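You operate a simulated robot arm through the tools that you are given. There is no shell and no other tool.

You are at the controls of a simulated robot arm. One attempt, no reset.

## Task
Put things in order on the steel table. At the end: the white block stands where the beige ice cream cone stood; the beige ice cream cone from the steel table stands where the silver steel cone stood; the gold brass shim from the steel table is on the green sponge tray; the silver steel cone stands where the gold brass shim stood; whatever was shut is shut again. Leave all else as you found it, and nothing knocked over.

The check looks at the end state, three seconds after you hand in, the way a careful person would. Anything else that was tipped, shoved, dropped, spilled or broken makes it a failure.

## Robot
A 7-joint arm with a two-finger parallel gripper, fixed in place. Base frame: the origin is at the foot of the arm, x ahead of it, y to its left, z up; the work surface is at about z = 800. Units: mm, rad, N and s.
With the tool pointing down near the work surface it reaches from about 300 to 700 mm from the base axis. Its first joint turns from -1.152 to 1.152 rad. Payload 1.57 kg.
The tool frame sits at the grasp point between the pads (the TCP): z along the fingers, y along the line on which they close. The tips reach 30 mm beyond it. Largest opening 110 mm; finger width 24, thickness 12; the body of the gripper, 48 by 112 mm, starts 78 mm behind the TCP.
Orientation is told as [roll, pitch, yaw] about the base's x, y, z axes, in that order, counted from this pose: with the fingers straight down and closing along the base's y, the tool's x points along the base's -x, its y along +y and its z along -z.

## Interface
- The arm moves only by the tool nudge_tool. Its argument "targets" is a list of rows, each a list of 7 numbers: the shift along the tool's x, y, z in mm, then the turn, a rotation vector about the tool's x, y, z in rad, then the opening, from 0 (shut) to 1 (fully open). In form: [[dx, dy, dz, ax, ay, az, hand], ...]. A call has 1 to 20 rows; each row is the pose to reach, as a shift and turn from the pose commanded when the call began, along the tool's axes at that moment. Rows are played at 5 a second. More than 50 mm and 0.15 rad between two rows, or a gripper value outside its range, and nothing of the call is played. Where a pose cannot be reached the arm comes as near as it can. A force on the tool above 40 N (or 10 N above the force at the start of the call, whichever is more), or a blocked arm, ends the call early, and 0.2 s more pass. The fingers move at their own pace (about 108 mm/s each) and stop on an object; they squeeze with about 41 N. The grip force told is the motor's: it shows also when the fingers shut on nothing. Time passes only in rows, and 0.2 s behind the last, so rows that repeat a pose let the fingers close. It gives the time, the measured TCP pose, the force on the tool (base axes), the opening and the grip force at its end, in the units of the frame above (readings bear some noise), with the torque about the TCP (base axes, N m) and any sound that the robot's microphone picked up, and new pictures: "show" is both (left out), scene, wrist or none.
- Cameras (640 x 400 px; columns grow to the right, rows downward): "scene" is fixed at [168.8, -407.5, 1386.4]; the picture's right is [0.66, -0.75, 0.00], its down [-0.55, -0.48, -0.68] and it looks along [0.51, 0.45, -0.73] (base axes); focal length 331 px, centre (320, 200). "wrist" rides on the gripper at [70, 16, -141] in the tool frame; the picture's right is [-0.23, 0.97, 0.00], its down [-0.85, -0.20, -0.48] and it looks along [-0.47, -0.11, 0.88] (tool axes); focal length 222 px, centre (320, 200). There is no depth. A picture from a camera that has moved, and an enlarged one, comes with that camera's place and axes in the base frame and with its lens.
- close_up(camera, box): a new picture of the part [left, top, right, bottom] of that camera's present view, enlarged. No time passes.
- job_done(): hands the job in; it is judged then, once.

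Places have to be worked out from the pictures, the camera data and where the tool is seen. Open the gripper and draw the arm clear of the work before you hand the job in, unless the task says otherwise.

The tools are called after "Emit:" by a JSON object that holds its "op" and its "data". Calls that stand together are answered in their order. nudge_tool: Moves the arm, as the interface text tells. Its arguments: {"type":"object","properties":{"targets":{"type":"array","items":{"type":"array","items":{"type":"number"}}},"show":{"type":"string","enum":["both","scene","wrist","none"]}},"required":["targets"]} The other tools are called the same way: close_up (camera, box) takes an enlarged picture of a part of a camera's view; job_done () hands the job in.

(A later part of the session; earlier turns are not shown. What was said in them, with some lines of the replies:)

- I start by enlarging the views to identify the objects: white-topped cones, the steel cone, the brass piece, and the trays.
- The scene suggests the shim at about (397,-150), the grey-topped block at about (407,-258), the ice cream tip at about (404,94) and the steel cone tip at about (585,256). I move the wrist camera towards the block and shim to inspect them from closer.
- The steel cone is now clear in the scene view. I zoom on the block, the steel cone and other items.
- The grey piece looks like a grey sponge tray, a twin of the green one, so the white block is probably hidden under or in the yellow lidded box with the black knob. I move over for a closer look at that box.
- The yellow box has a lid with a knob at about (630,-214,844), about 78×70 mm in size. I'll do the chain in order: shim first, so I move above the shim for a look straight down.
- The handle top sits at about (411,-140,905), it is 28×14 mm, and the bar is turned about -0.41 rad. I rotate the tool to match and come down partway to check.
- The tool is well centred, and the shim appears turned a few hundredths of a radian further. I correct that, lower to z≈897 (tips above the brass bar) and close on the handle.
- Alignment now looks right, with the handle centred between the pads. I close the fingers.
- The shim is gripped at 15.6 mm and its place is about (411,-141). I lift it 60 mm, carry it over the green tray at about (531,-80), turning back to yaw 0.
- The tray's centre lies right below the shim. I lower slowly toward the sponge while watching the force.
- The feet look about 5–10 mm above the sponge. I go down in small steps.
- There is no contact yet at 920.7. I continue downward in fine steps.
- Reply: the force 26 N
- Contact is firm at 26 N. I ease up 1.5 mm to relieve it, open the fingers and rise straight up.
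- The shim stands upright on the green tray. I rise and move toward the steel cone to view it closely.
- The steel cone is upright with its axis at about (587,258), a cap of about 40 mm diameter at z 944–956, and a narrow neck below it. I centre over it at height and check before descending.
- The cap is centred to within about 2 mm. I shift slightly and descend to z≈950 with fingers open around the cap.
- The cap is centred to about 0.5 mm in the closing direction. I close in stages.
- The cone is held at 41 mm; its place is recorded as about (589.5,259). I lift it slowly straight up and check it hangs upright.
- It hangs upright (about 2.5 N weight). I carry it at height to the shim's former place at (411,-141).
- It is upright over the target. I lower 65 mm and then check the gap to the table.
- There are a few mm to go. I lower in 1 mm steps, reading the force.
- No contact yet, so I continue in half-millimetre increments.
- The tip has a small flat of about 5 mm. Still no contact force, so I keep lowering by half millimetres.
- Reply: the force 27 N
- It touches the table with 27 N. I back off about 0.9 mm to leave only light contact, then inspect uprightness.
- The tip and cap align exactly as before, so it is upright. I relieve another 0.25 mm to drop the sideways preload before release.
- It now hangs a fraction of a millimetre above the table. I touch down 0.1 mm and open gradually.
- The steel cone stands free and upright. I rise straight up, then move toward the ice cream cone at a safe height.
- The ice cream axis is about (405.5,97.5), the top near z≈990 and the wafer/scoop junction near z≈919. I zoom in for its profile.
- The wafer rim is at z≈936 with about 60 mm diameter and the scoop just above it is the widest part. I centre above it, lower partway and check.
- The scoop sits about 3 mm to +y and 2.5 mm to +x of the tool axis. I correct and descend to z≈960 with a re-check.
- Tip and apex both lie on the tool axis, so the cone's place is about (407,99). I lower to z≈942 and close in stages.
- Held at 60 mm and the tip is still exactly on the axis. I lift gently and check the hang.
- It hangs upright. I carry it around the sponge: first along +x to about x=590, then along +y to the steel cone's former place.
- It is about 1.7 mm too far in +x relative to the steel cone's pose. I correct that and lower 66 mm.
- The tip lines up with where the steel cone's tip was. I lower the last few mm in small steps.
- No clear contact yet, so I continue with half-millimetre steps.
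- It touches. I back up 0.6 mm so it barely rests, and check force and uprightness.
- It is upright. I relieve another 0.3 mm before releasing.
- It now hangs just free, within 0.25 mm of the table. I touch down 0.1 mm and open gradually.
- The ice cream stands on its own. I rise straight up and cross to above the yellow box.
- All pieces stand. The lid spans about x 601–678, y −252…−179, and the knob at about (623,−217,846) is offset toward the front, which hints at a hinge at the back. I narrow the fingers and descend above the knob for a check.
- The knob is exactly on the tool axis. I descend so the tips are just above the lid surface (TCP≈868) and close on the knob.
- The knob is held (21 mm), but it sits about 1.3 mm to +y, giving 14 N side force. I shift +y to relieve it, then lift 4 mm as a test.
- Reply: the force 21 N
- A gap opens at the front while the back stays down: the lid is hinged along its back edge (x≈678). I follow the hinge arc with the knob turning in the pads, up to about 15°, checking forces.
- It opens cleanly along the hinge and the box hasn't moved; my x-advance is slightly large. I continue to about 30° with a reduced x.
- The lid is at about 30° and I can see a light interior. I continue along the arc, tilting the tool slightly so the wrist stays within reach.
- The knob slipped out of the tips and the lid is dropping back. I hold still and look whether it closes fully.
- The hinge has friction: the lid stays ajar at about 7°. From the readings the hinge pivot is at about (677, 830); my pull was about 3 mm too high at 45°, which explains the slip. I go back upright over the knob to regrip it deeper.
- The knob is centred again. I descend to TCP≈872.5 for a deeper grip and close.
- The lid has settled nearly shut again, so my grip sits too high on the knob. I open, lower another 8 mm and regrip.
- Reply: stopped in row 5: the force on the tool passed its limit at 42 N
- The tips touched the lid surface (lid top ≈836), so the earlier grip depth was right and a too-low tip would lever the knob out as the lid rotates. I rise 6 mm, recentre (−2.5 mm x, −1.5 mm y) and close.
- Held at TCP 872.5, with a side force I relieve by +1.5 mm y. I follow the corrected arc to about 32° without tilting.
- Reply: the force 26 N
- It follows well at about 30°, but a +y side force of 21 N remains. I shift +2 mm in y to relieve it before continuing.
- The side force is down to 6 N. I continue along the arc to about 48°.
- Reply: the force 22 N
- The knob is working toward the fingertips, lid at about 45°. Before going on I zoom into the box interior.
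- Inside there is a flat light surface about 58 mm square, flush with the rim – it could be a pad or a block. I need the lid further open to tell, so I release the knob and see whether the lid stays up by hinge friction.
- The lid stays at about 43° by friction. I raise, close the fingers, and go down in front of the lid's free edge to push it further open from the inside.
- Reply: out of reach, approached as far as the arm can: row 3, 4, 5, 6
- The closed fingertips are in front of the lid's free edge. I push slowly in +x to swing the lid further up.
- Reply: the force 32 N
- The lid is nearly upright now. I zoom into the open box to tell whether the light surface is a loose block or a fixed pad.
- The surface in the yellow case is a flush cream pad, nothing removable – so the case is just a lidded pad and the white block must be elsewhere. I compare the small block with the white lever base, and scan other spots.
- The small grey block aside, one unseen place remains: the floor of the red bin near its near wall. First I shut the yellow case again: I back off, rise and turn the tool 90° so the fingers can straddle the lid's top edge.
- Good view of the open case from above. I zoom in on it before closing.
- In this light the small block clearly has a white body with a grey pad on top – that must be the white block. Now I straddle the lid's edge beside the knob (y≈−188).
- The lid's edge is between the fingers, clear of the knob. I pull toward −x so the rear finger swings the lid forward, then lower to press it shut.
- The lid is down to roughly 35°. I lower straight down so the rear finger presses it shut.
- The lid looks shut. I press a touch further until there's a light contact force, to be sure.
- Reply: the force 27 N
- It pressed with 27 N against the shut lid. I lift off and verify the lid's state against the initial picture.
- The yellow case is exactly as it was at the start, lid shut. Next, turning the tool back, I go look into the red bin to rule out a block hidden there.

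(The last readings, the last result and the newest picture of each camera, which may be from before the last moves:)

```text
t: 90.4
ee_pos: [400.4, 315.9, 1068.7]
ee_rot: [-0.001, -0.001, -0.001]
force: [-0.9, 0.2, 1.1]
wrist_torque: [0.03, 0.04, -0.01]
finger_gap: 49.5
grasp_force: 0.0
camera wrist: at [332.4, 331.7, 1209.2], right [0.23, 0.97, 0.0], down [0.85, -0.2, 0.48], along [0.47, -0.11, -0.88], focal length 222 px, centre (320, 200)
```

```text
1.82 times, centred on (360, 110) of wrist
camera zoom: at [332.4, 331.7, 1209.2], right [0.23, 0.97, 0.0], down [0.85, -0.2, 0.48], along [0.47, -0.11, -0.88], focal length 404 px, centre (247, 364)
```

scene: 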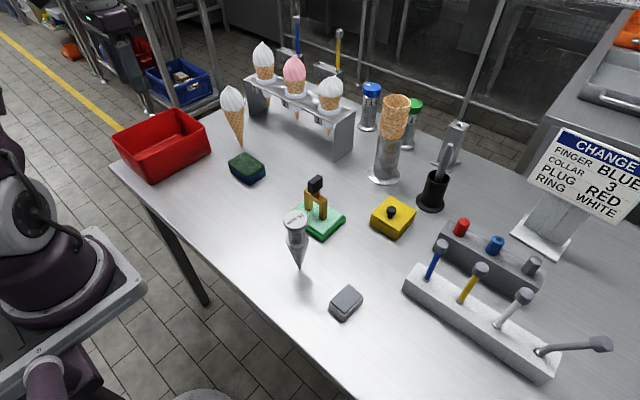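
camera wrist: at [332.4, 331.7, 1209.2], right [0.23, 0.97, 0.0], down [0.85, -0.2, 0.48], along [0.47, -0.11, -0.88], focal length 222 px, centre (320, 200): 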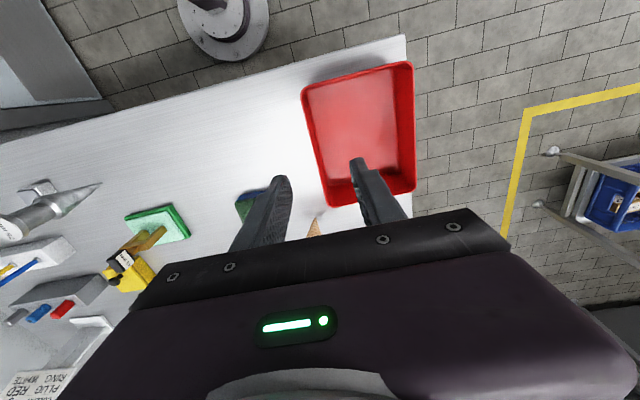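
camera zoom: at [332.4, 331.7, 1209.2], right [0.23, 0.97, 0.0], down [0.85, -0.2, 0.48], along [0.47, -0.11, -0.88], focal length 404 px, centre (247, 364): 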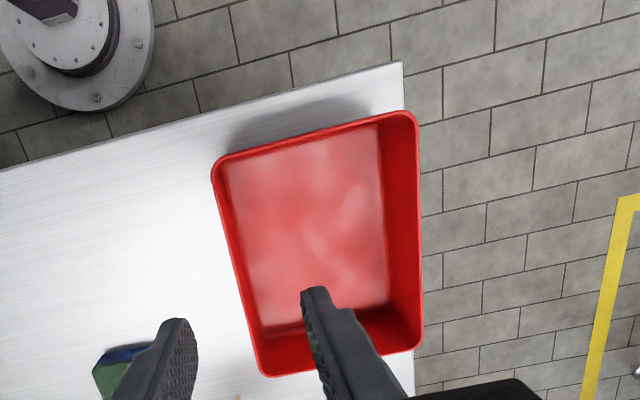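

The bin is empty. I re-take the same zoom as at the start to check that the bin and surroundings have not moved.

Emit:
{"op": "close_up", "data": {"camera": "scene", "box": [100, 40, 360, 220]}}

Emit:
{"op": "close_up", "data": {"camera": "wrist", "box": [0, 120, 240, 340]}}

```text
2.22 times, centred on (230, 130) of scene
camera zoom: at [168.8, -407.5, 1386.4], right [0.66, -0.75, 0.0], down [-0.55, -0.48, -0.68], along [0.51, 0.45, -0.73], focal length 736 px, centre (520, 356)
```

zoom: 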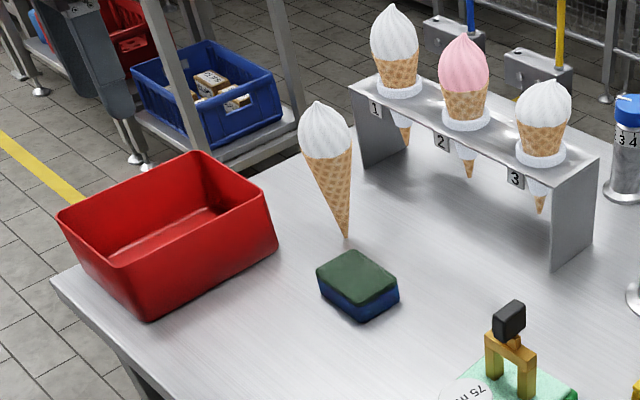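

```text
1.82 times, centred on (120, 230) of wrist
camera zoom: at [332.4, 331.7, 1209.2], right [0.23, 0.97, 0.0], down [0.85, -0.2, 0.48], along [0.47, -0.11, -0.88], focal length 404 px, centre (684, 146)
```

zoom: 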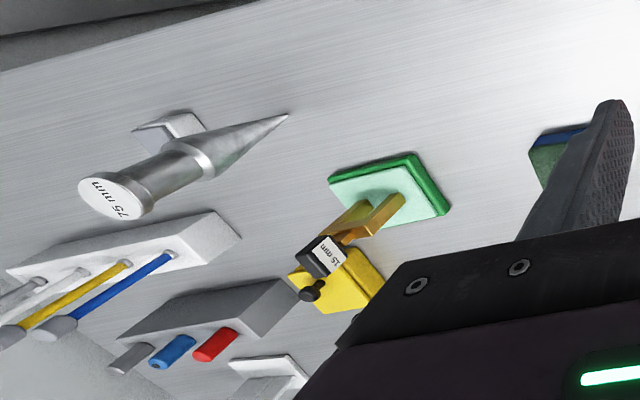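

Everything there is unchanged, and the bin is empty, so the white-bodied small block at about (410,−260) is the white block. I move over it at a safe height, passing well above the steel cone.

Emit:
{"op": "nudge_tool", "data": {"targets": [[0, -40, 0, 0, 0, 0, 0.55], [0, -88, 0, 0, 0, 0, 0.55], [0, -136, 0, 0, 0, 0, 0.55], [0, -184, 0, 0, 0, 0, 0.55], [0, -232, 0, 0, 0, 0, 0.55], [0, -280, 0, 0, 0, 0, 0.55], [0, -328, 0, 0, 0, 0, 0.55], [0, -376, 0, 0, 0, 0, 0.55], [0, -424, 0, 0, 0, 0, 0.55], [0, -472, 0, 0, 0, 0, 0.55], [0, -520, 0, 0, 0, 0, 0.55], [0, -560, 0, 0, 0, 0, 0.55], [0, -577, 0, 0, 0, 0, 0.55], [0, -577, 50, 0, 0, 0, 0.55], [0, -577, 95, 0, 0, 0, 0.55], [0, -577, 95, 0, 0, 0, 0.55]]}}

Emit:
{"op": "close_up", "data": {"camera": "wrist", "box": [240, 80, 400, 220]}}

Emit:
{"op": "close_up", "data": {"camera": "scene", "box": [300, 230, 390, 330]}}

```text
t: 93.8
ee_pos: [400.2, -262.9, 974.0]
ee_rot: [-0.003, -0.002, -0.001]
force: [1.1, 0.4, 0.7]
wrist_torque: [0.01, -0.01, 0.02]
finger_gap: 60.5
grasp_force: 0.1
camera wrist: at [332.7, -246.7, 1115.7], right [0.23, 0.97, 0.0], down [0.85, -0.2, 0.48], along [0.47, -0.11, -0.88], focal length 222 px, centre (320, 200)
```

scene: 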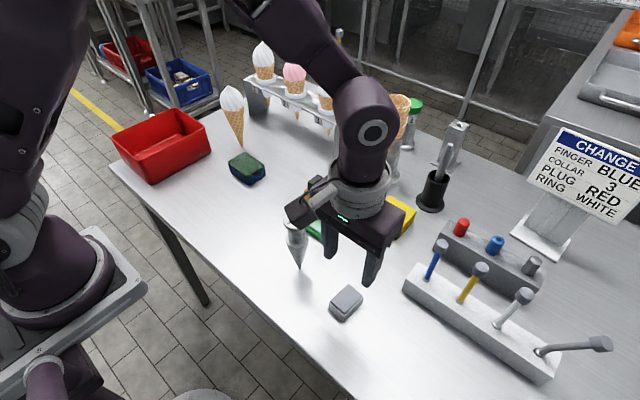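
wrist: 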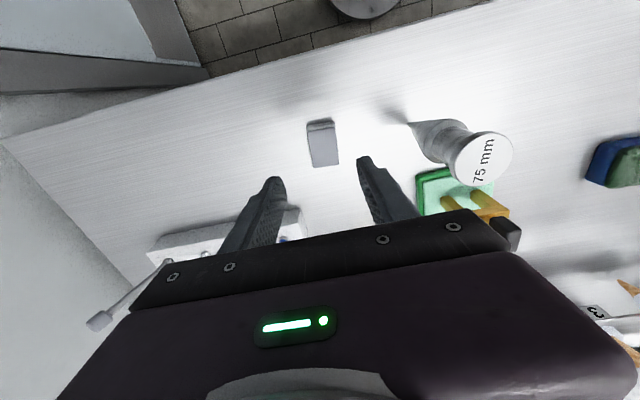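

```text
2.86 times, centred on (320, 150) of wrist
camera zoom: at [332.7, -246.7, 1115.7], right [0.23, 0.97, 0.0], down [0.85, -0.2, 0.48], along [0.47, -0.11, -0.88], focal length 635 px, centre (320, 343)
```

zoom: 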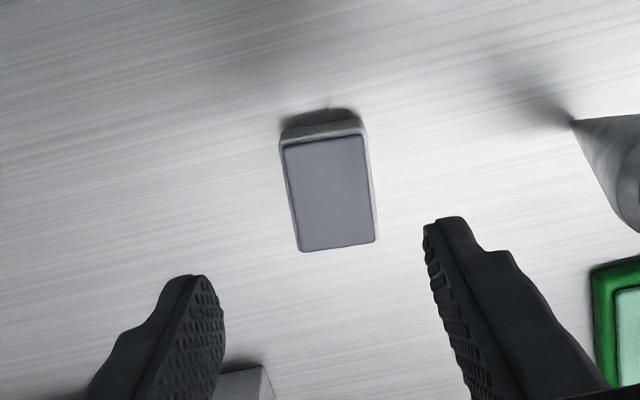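

```text
4.00 times, centred on (345, 280) of scene
camera zoom: at [168.8, -407.5, 1386.4], right [0.66, -0.75, 0.0], down [-0.55, -0.48, -0.68], along [0.51, 0.45, -0.73], focal length 1324 px, centre (220, -120)
```

zoom: 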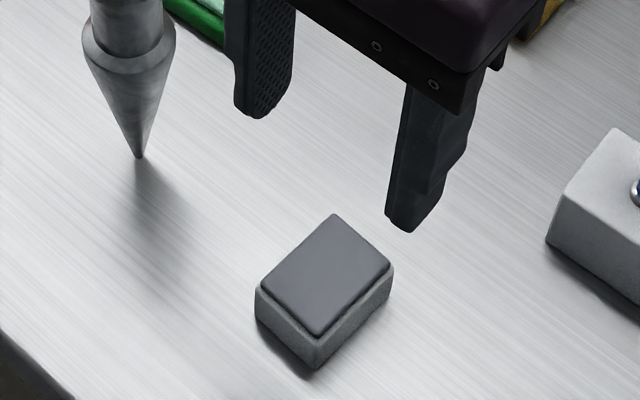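

The block's pad centre lies about 10 mm +x and 2.4 mm +y from the tool axis, turned −0.085 rad. I align and come down partway for a check.

Emit:
{"op": "nudge_tool", "data": {"targets": [[-5, 1.2, 0, 0, 0, 0.04, 0.6], [-10, 2.4, 20, 0, 0, 0.085, 0.6], [-10, 2.4, 60, 0, 0, 0.085, 0.6], [-10, 2.4, 95, 0, 0, 0.085, 0.6], [-10, 2.4, 95, 0, 0, 0.085, 0.6]]}}

Emit:
{"op": "close_up", "data": {"camera": "wrist", "box": [240, 80, 400, 220]}}

Emit:
{"op": "close_up", "data": {"camera": "scene", "box": [290, 200, 400, 330]}}

```text
t: 95.0
ee_pos: [410.9, -260.1, 879.4]
ee_rot: [-0.001, -0.003, -0.086]
force: [-0.3, -0.3, 0.5]
wrist_torque: [-0.01, 0.01, 0.02]
finger_gap: 65.9
grasp_force: 0.0
camera wrist: at [344.8, -238.8, 1020.0], right [0.31, 0.95, 0.0], down [0.83, -0.27, 0.48], along [0.46, -0.15, -0.88], focal length 222 px, centre (320, 200)
```

scene: 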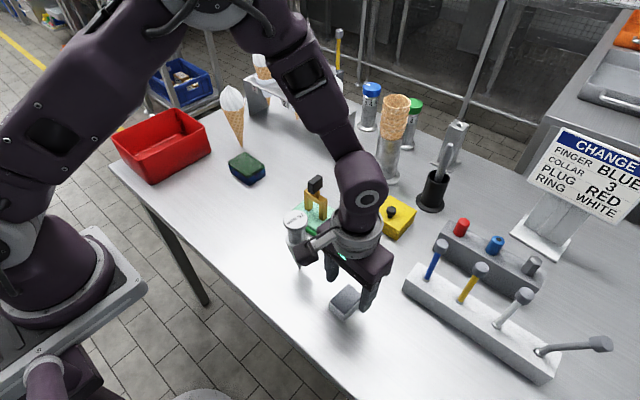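
wrist: 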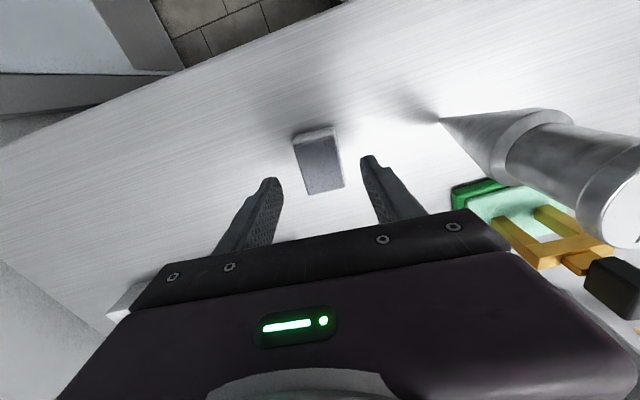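

```text
2.86 times, centred on (320, 150) of wrist
camera zoom: at [344.8, -238.8, 1020.0], right [0.31, 0.95, 0.0], down [0.83, -0.27, 0.48], along [0.46, -0.15, -0.88], focal length 635 px, centre (320, 343)
```

zoom: 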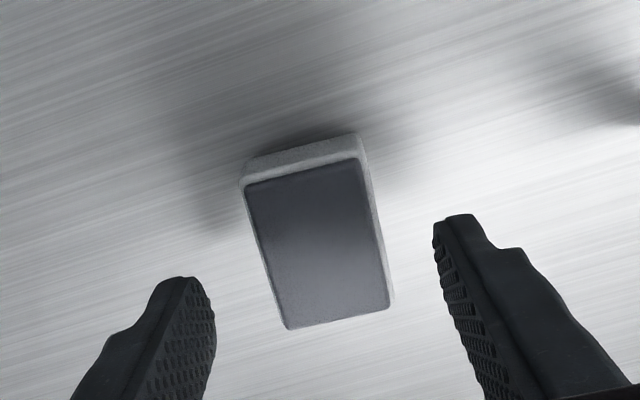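

```text
3.08 times, centred on (345, 265) of scene
camera zoom: at [168.8, -407.5, 1386.4], right [0.66, -0.75, 0.0], down [-0.55, -0.48, -0.68], along [0.51, 0.45, -0.73], focal length 1018 px, centre (243, 0)
```

zoom: 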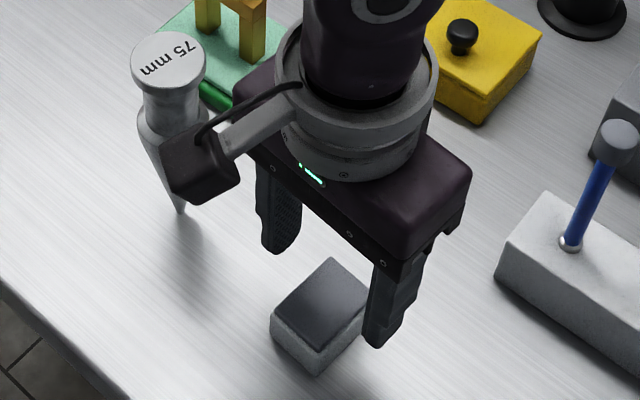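

The block is centred and aligned between the fingers; the camera arm stays well clear of the steel cone. I lower to TCP≈833 (tips 3 mm above the table) and close on the white body.

Emit:
{"op": "nudge_tool", "data": {"targets": [[0, 0, 20, 0, 0, 0, 0.6], [0, 0, 38, 0, 0, 0, 0.6], [0, 0, 46, 0, 0, 0, 0.6], [0, 0, 46, 0, 0, 0, 0.5], [0, 0, 46, 0, 0, 0, 0.44], [0, 0, 46, 0, 0, 0, 0.38], [0, 0, 46, 0, 0, 0, 0.3], [0, 0, 46, 0, 0, 0, 0.3]]}}

Emit:
{"op": "close_up", "data": {"camera": "wrist", "box": [240, 80, 400, 220]}}

Emit:
{"op": "close_up", "data": {"camera": "scene", "box": [280, 200, 400, 330]}}

```text
t: 96.8
ee_pos: [411.7, -260.0, 833.2]
ee_rot: [-0.001, -0.003, -0.086]
force: [0.1, 0.2, -0.5]
wrist_torque: [0.0, -0.02, 0.02]
finger_gap: 39.3
grasp_force: 40.8
camera wrist: at [344.8, -238.5, 974.5], right [0.31, 0.95, 0.0], down [0.83, -0.27, 0.48], along [0.46, -0.15, -0.88], focal length 222 px, centre (320, 200)
```

scene: 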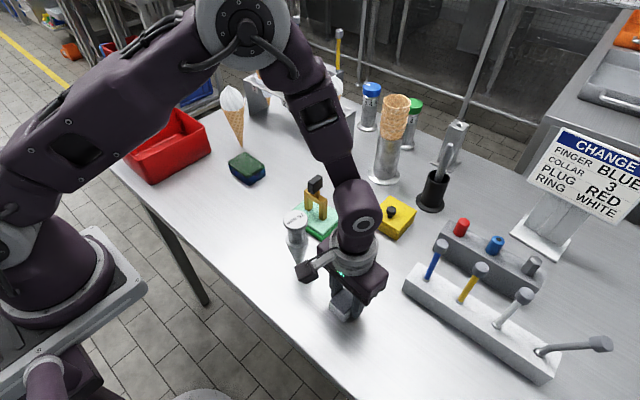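
wrist: 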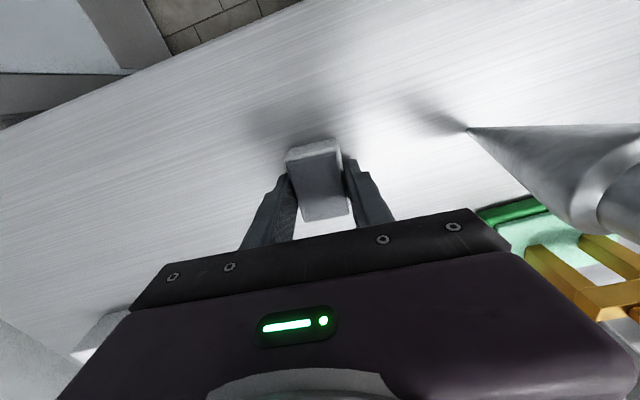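

```text
2.86 times, centred on (320, 150) of wrist
camera zoom: at [344.8, -238.5, 974.5], right [0.31, 0.95, 0.0], down [0.83, -0.27, 0.48], along [0.46, -0.15, -0.88], focal length 635 px, centre (320, 343)
```

zoom: 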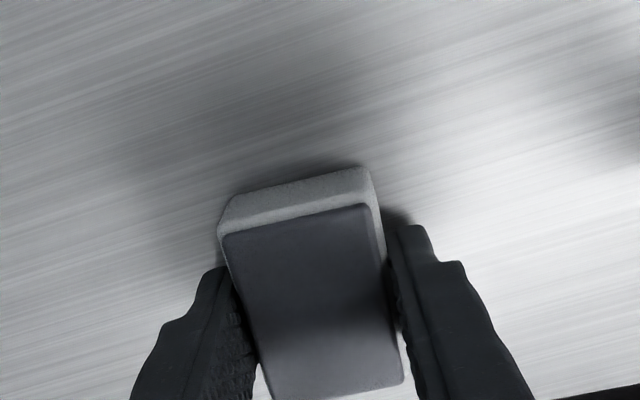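

```text
3.08 times, centred on (340, 265) of scene
camera zoom: at [168.8, -407.5, 1386.4], right [0.66, -0.75, 0.0], down [-0.55, -0.48, -0.68], along [0.51, 0.45, -0.73], focal length 1018 px, centre (258, 0)
```

zoom: 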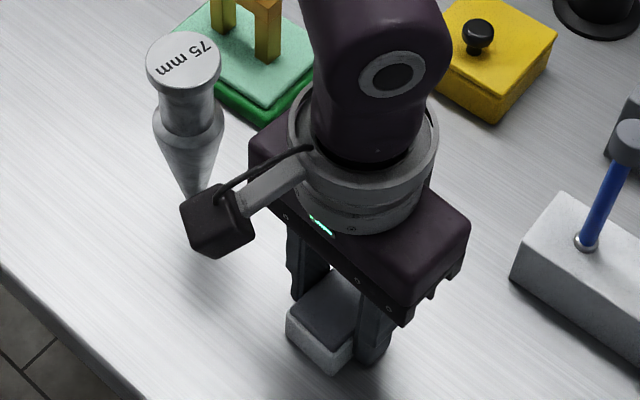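

Block held at 39 mm, centred. I lift straight up to TCP≈1050, well above the steel cone, and carry it to the ice cream's former place (407,99).

Emit:
{"op": "nudge_tool", "data": {"targets": [[0, 0, -10, 0, 0, 0, 0.3], [0, 0, -45, 0, 0, 0, 0.3], [0, 0, -90, 0, 0, 0, 0.3], [0, 0, -135, 0, 0, 0, 0.3], [0, 0, -180, 0, 0, 0, 0.3], [0, 0, -217, 0, 0, 0, 0.3], [3, 25, -217, 0, 0, 0, 0.3], [7, 70, -217, 0, 0, 0, 0.3], [11.5, 117, -217, 0, 0, 0, 0.3], [16, 164, -217, 0, 0, 0, 0.3], [21, 211, -217, 0, 0, 0, 0.3], [25.5, 258, -217, 0, 0, 0, 0.3], [30, 305, -217, 0, 0, 0, 0.3], [33.5, 340, -217, 0, 0, 0, 0.3], [35.1, 357.3, -217, 0, 0, 0, 0.3], [35.1, 357.3, -217, 0, 0, 0, 0.3], [35.1, 357.3, -217, 0, 0, 0, 0.3]]}}

Emit:
{"op": "close_up", "data": {"camera": "wrist", "box": [240, 80, 400, 220]}}

Emit:
{"op": "close_up", "data": {"camera": "scene", "box": [160, 60, 350, 290]}}

```text
t: 100.4
ee_pos: [407.3, 100.3, 1051.0]
ee_rot: [-0.001, -0.002, -0.086]
force: [-0.1, -0.5, -1.1]
wrist_torque: [0.02, 0.0, 0.01]
finger_gap: 39.1
grasp_force: 41.2
camera wrist: at [340.4, 121.3, 1192.0], right [0.31, 0.95, 0.0], down [0.83, -0.27, 0.48], along [0.46, -0.15, -0.88], focal length 222 px, centre (320, 200)
```

scene: 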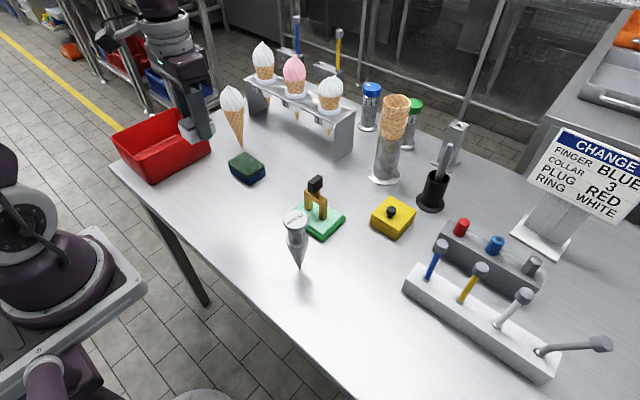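
wrist: 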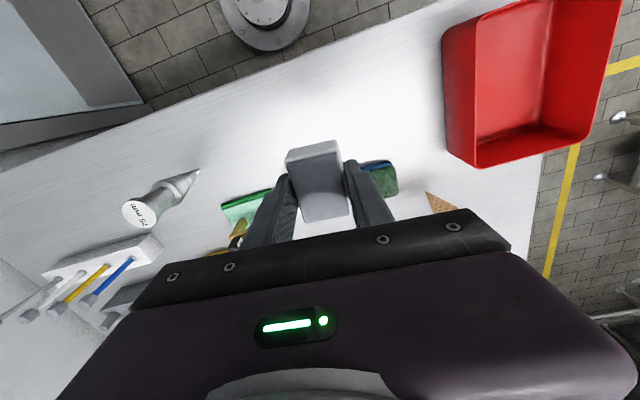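

```text
2.86 times, centred on (320, 150) of wrist
camera zoom: at [340.4, 121.3, 1192.0], right [0.31, 0.95, 0.0], down [0.83, -0.27, 0.48], along [0.46, -0.15, -0.88], focal length 635 px, centre (320, 343)
```

zoom: 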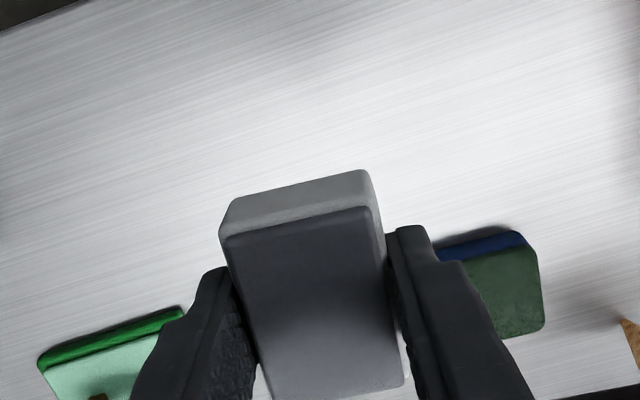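

```text
1.74 times, centred on (255, 175) of scene
camera zoom: at [168.8, -407.5, 1386.4], right [0.66, -0.75, 0.0], down [-0.55, -0.48, -0.68], along [0.51, 0.45, -0.73], focal length 576 px, centre (433, 244)
```

zoom: 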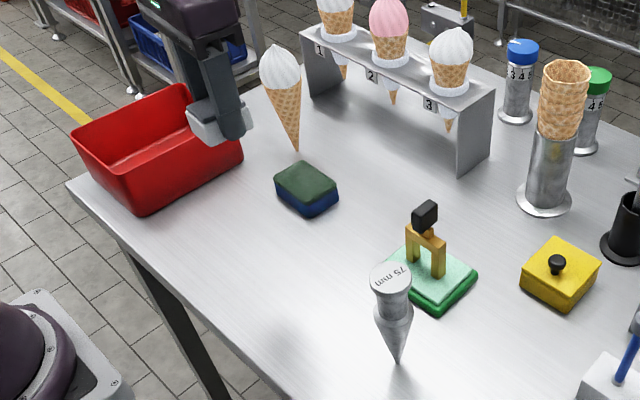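

It hangs steady over the target at (407,100). I lower 207 mm and check.

Emit:
{"op": "nudge_tool", "data": {"targets": [[0, -1, 45, 0, 0, 0, 0.3], [0, -1, 90, 0, 0, 0, 0.3], [0, -1, 135, 0, 0, 0, 0.3], [0, -1, 175, 0, 0, 0, 0.3], [0, -1, 200, 0, 0, 0, 0.3], [0, -1, 212, 0, 0, 0, 0.3], [0, -1, 212, 0, 0, 0, 0.3], [0, -1, 212, 0, 0, 0, 0.3]]}}

Emit:
{"op": "close_up", "data": {"camera": "scene", "box": [170, 120, 290, 240]}}

```text
t: 102.2
ee_pos: [407.2, 97.4, 838.1]
ee_rot: [-0.002, -0.001, -0.086]
force: [0.1, -0.5, -1.4]
wrist_torque: [-0.02, 0.01, -0.04]
finger_gap: 38.7
grasp_force: 40.9
camera wrist: at [340.4, 119.9, 979.7], right [0.31, 0.95, 0.0], down [0.83, -0.27, 0.48], along [0.46, -0.15, -0.88], focal length 222 px, centre (320, 200)
```

scene: 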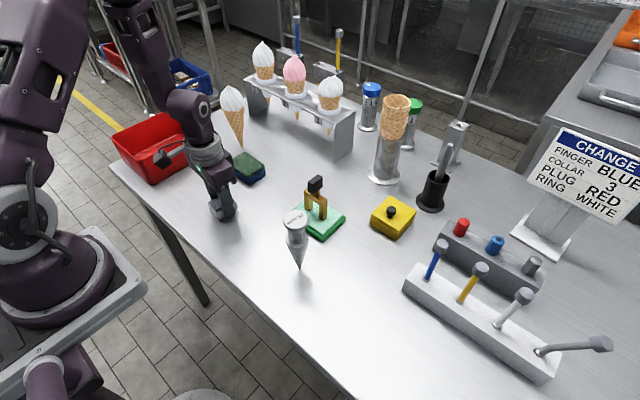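
wrist: 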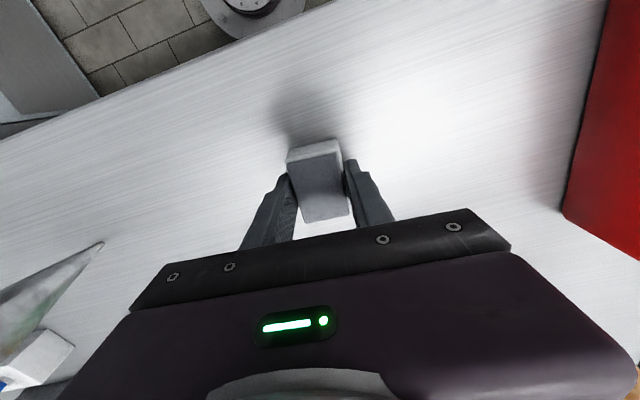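

```text
3.33 times, centred on (230, 180) of scene
camera zoom: at [168.8, -407.5, 1386.4], right [0.66, -0.75, 0.0], down [-0.55, -0.48, -0.68], along [0.51, 0.45, -0.73], focal length 1103 px, centre (620, 267)
```

zoom: 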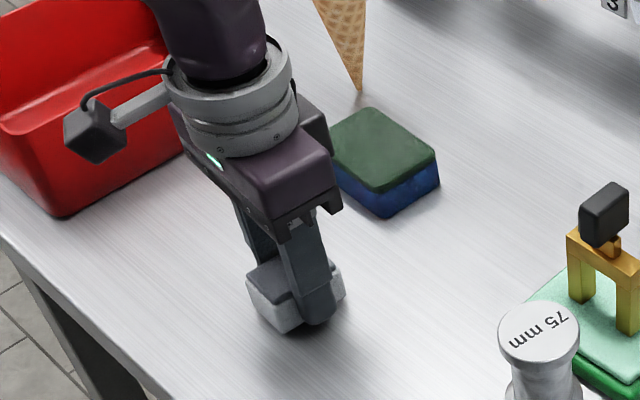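

About 5 mm to go. I lower in small steps until contact.

Emit:
{"op": "nudge_tool", "data": {"targets": [[0, 0.8, 2, 0, 0, 0, 0.3], [0, 0.8, 4, 0, 0, 0, 0.3], [0, 0.8, 4, 0, 0, 0, 0.3]], "show": "none"}}

Emit:
{"op": "nudge_tool", "data": {"targets": [[0, 0, 0.7, 0, 0, 0, 0.3], [0, 0, 0.7, 0, 0, 0, 0.3]], "show": "none"}}

Emit:
{"op": "nudge_tool", "data": {"targets": [[0, 0, 0.7, 0, 0, 0, 0.3], [0, 0, 0.7, 0, 0, 0, 0.3]], "show": "none"}}

```text
t: 103.0
ee_pos: [406.7, 98.5, 834.7]
ee_rot: [-0.002, -0.002, -0.086]
force: [-0.1, -0.1, -0.5]
wrist_torque: [0.02, -0.01, 0.0]
finger_gap: 39.2
grasp_force: 41.2
```

```text
t: 103.6
ee_pos: [407.0, 99.6, 834.2]
ee_rot: [-0.002, -0.001, -0.087]
force: [0.3, -1.0, -1.5]
wrist_torque: [0.01, 0.02, 0.03]
finger_gap: 38.9
grasp_force: 41.5
```

```text
t: 104.2
ee_pos: [406.5, 97.7, 832.9]
ee_rot: [-0.001, -0.002, -0.086]
force: [-2.2, -0.2, 15.5]
wrist_torque: [0.1, 0.03, 0.06]
finger_gap: 39.1
grasp_force: 40.8
```

Contact at 15 N. I ease up 0.4 mm, open the fingers modestly and rise straight up.

Emit:
{"op": "nudge_tool", "data": {"targets": [[0, 0, -0.4, 0, 0, 0, 0.3], [0, 0, -0.4, 0, 0, 0, 0.38], [0, 0, -0.4, 0, 0, 0, 0.45], [0, 0, -0.4, 0, 0, 0, 0.55], [0, 0, -0.4, 0, 0, 0, 0.55], [0, 0, -25, 0, 0, 0, 0.55], [0, 0, -70, 0, 0, 0, 0.55], [0, 0, -118, 0, 0, 0, 0.55], [0, 0, -166, 0, 0, 0, 0.55], [0, 0, -214, 0, 0, 0, 0.55], [0, 0, -240, 0, 0, -0.086, 0.55], [0, 0, -240, 0, 0, -0.086, 0.55]]}}

Emit:
{"op": "close_up", "data": {"camera": "scene", "box": [170, 60, 350, 290]}}

Emit:
{"op": "close_up", "data": {"camera": "wrist", "box": [240, 60, 400, 220]}}

```text
t: 106.8
ee_pos: [406.9, 99.5, 1074.0]
ee_rot: [-0.001, -0.001, 0.002]
force: [0.4, -0.6, -0.5]
wrist_torque: [0.01, 0.01, 0.02]
finger_gap: 60.6
grasp_force: 0.1
camera wrist: at [338.3, 114.7, 1214.6], right [0.23, 0.97, 0.0], down [0.85, -0.2, 0.48], along [0.47, -0.11, -0.88], focal length 222 px, centre (320, 200)
```

scene: 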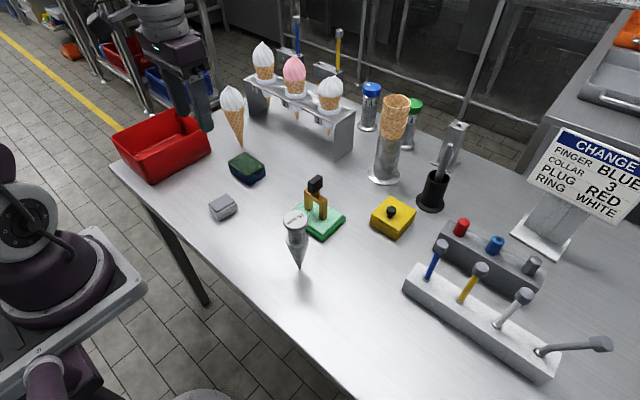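
wrist: 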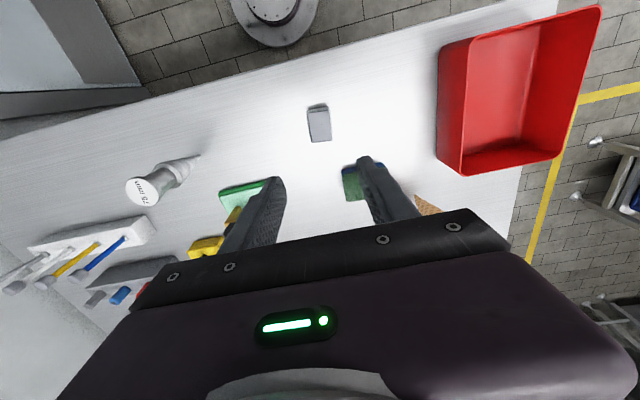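

```text
1.74 times, centred on (260, 175) of scene
camera zoom: at [168.7, -407.5, 1386.4], right [0.66, -0.75, 0.0], down [-0.55, -0.48, -0.68], along [0.51, 0.45, -0.73], focal length 576 px, centre (424, 244)
```

zoom: 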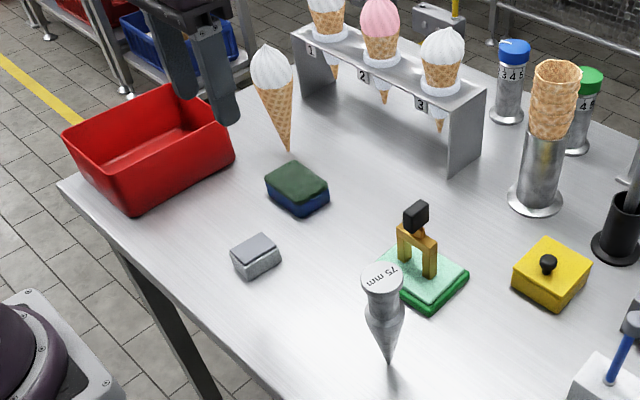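

```text
2.50 times, centred on (320, 140) of wrist
camera zoom: at [338.3, 114.7, 1214.6], right [0.23, 0.97, 0.0], down [0.85, -0.2, 0.48], along [0.47, -0.11, -0.88], focal length 555 px, centre (320, 350)
```

zoom: 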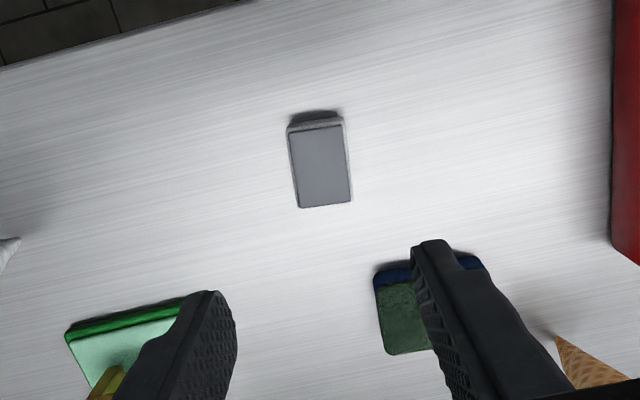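

All pieces are placed and upright: block at the ice cream's old spot, cone at the steel cone's old spot, steel cone at the shim's spot, shim on the tray, case shut. I open the gripper and withdraw to the starting pose area.

Emit:
{"op": "nudge_tool", "data": {"targets": [[-8, -40, -5, 0, 0, 0, 0.8], [-16, -85, -10, 0, 0, 0, 1], [-23, -130, -14, 0, 0, 0, 1], [-23, -135, -14, 0, 0, 0, 1], [-23, -135, -14, 0, 0, 0, 1], [-23, -135, -14, 0, 0, 0, 1]]}}

Emit:
{"op": "close_up", "data": {"camera": "scene", "box": [180, 60, 360, 290]}}

Emit:
{"op": "close_up", "data": {"camera": "scene", "box": [270, 180, 430, 290]}}

```text
t: 108.2
ee_pos: [429.6, -36.9, 1088.0]
ee_rot: [-0.001, -0.002, 0.002]
force: [-0.3, 0.1, -0.4]
wrist_torque: [-0.02, -0.02, 0.02]
finger_gap: 109.8
grasp_force: 0.0
camera wrist: at [361.5, -20.2, 1229.0], right [0.23, 0.97, 0.0], down [0.85, -0.2, 0.48], along [0.47, -0.11, -0.88], focal length 222 px, centre (320, 200)
```

scene: 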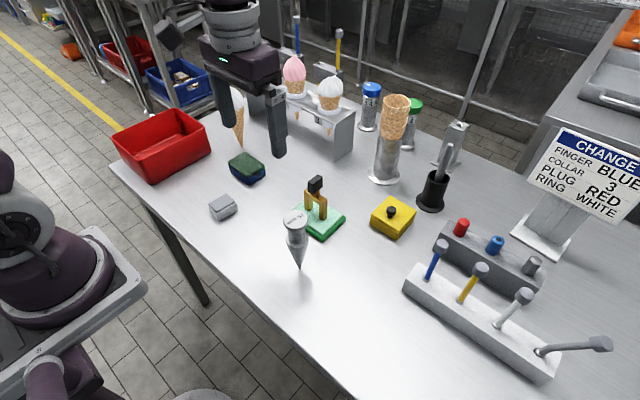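
wrist: 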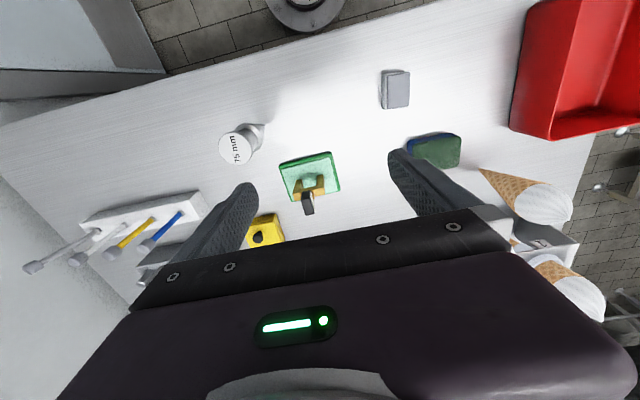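

```text
1.74 times, centred on (270, 175) of scene
camera zoom: at [168.8, -407.5, 1386.4], right [0.66, -0.75, 0.0], down [-0.55, -0.48, -0.68], along [0.51, 0.45, -0.73], focal length 576 px, centre (407, 244)
```

zoom: 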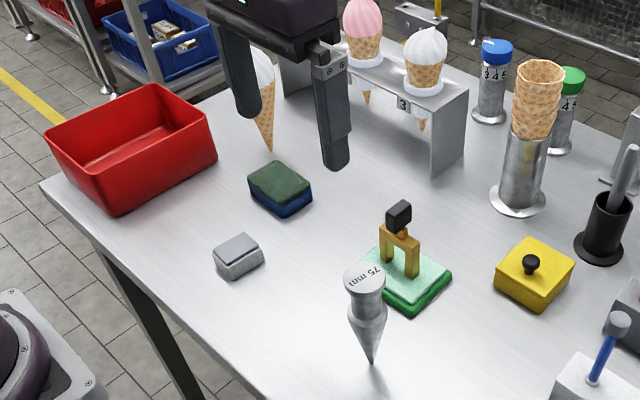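

```text
3.64 times, centred on (350, 235) of scene
camera zoom: at [168.8, -407.5, 1386.4], right [0.66, -0.75, 0.0], down [-0.55, -0.48, -0.68], along [0.51, 0.45, -0.73], focal length 1204 px, centre (211, 73)
```

zoom: 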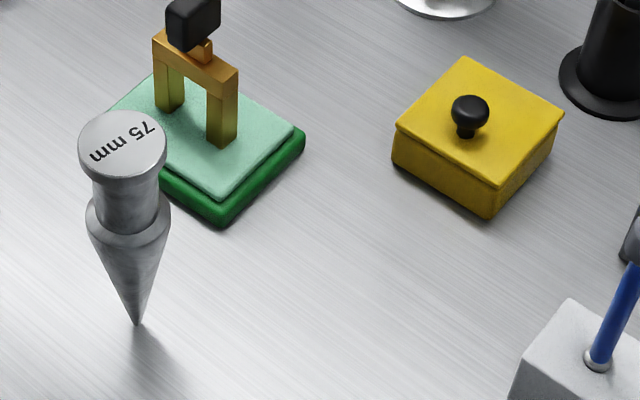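

The arm is back at its starting pose with the gripper open. Every piece is in place and standing, the yellow case is shut, and the other items look undisturbed. I hand the job in.

Emit:
{"op": "job_done", "data": {}}

```text
The job is handed in.
```

I moved all four pieces to the places you named and handed the job in. The one uncertainty is which object you meant by the white block.

| Piece | Where it is now |
|---|---|
| Gold brass shim | Upright on the green sponge tray |
| Silver steel cone | Standing on its tip where the shim stood, about (411, -141) |
| Beige ice cream cone | Standing on its tip where the steel cone stood, about (589, 259) |
| White block | On the table where the ice cream cone stood, about (407, 98) |

- **The white block:** I took it to be the small block with a white body and a grey top. I found no other loose white block on the table, and the red bin is empty.
- **The yellow case:** I opened it to look for the block and found only a flush cream pad that can't be taken out. I shut the lid again, and it matches its starting picture.
- **Everything else:** In the last pictures nothing is knocked over, and the bin, sponge, ice cream rack and yellow case are where they started. The gripper is open and the arm is back at its starting pose.
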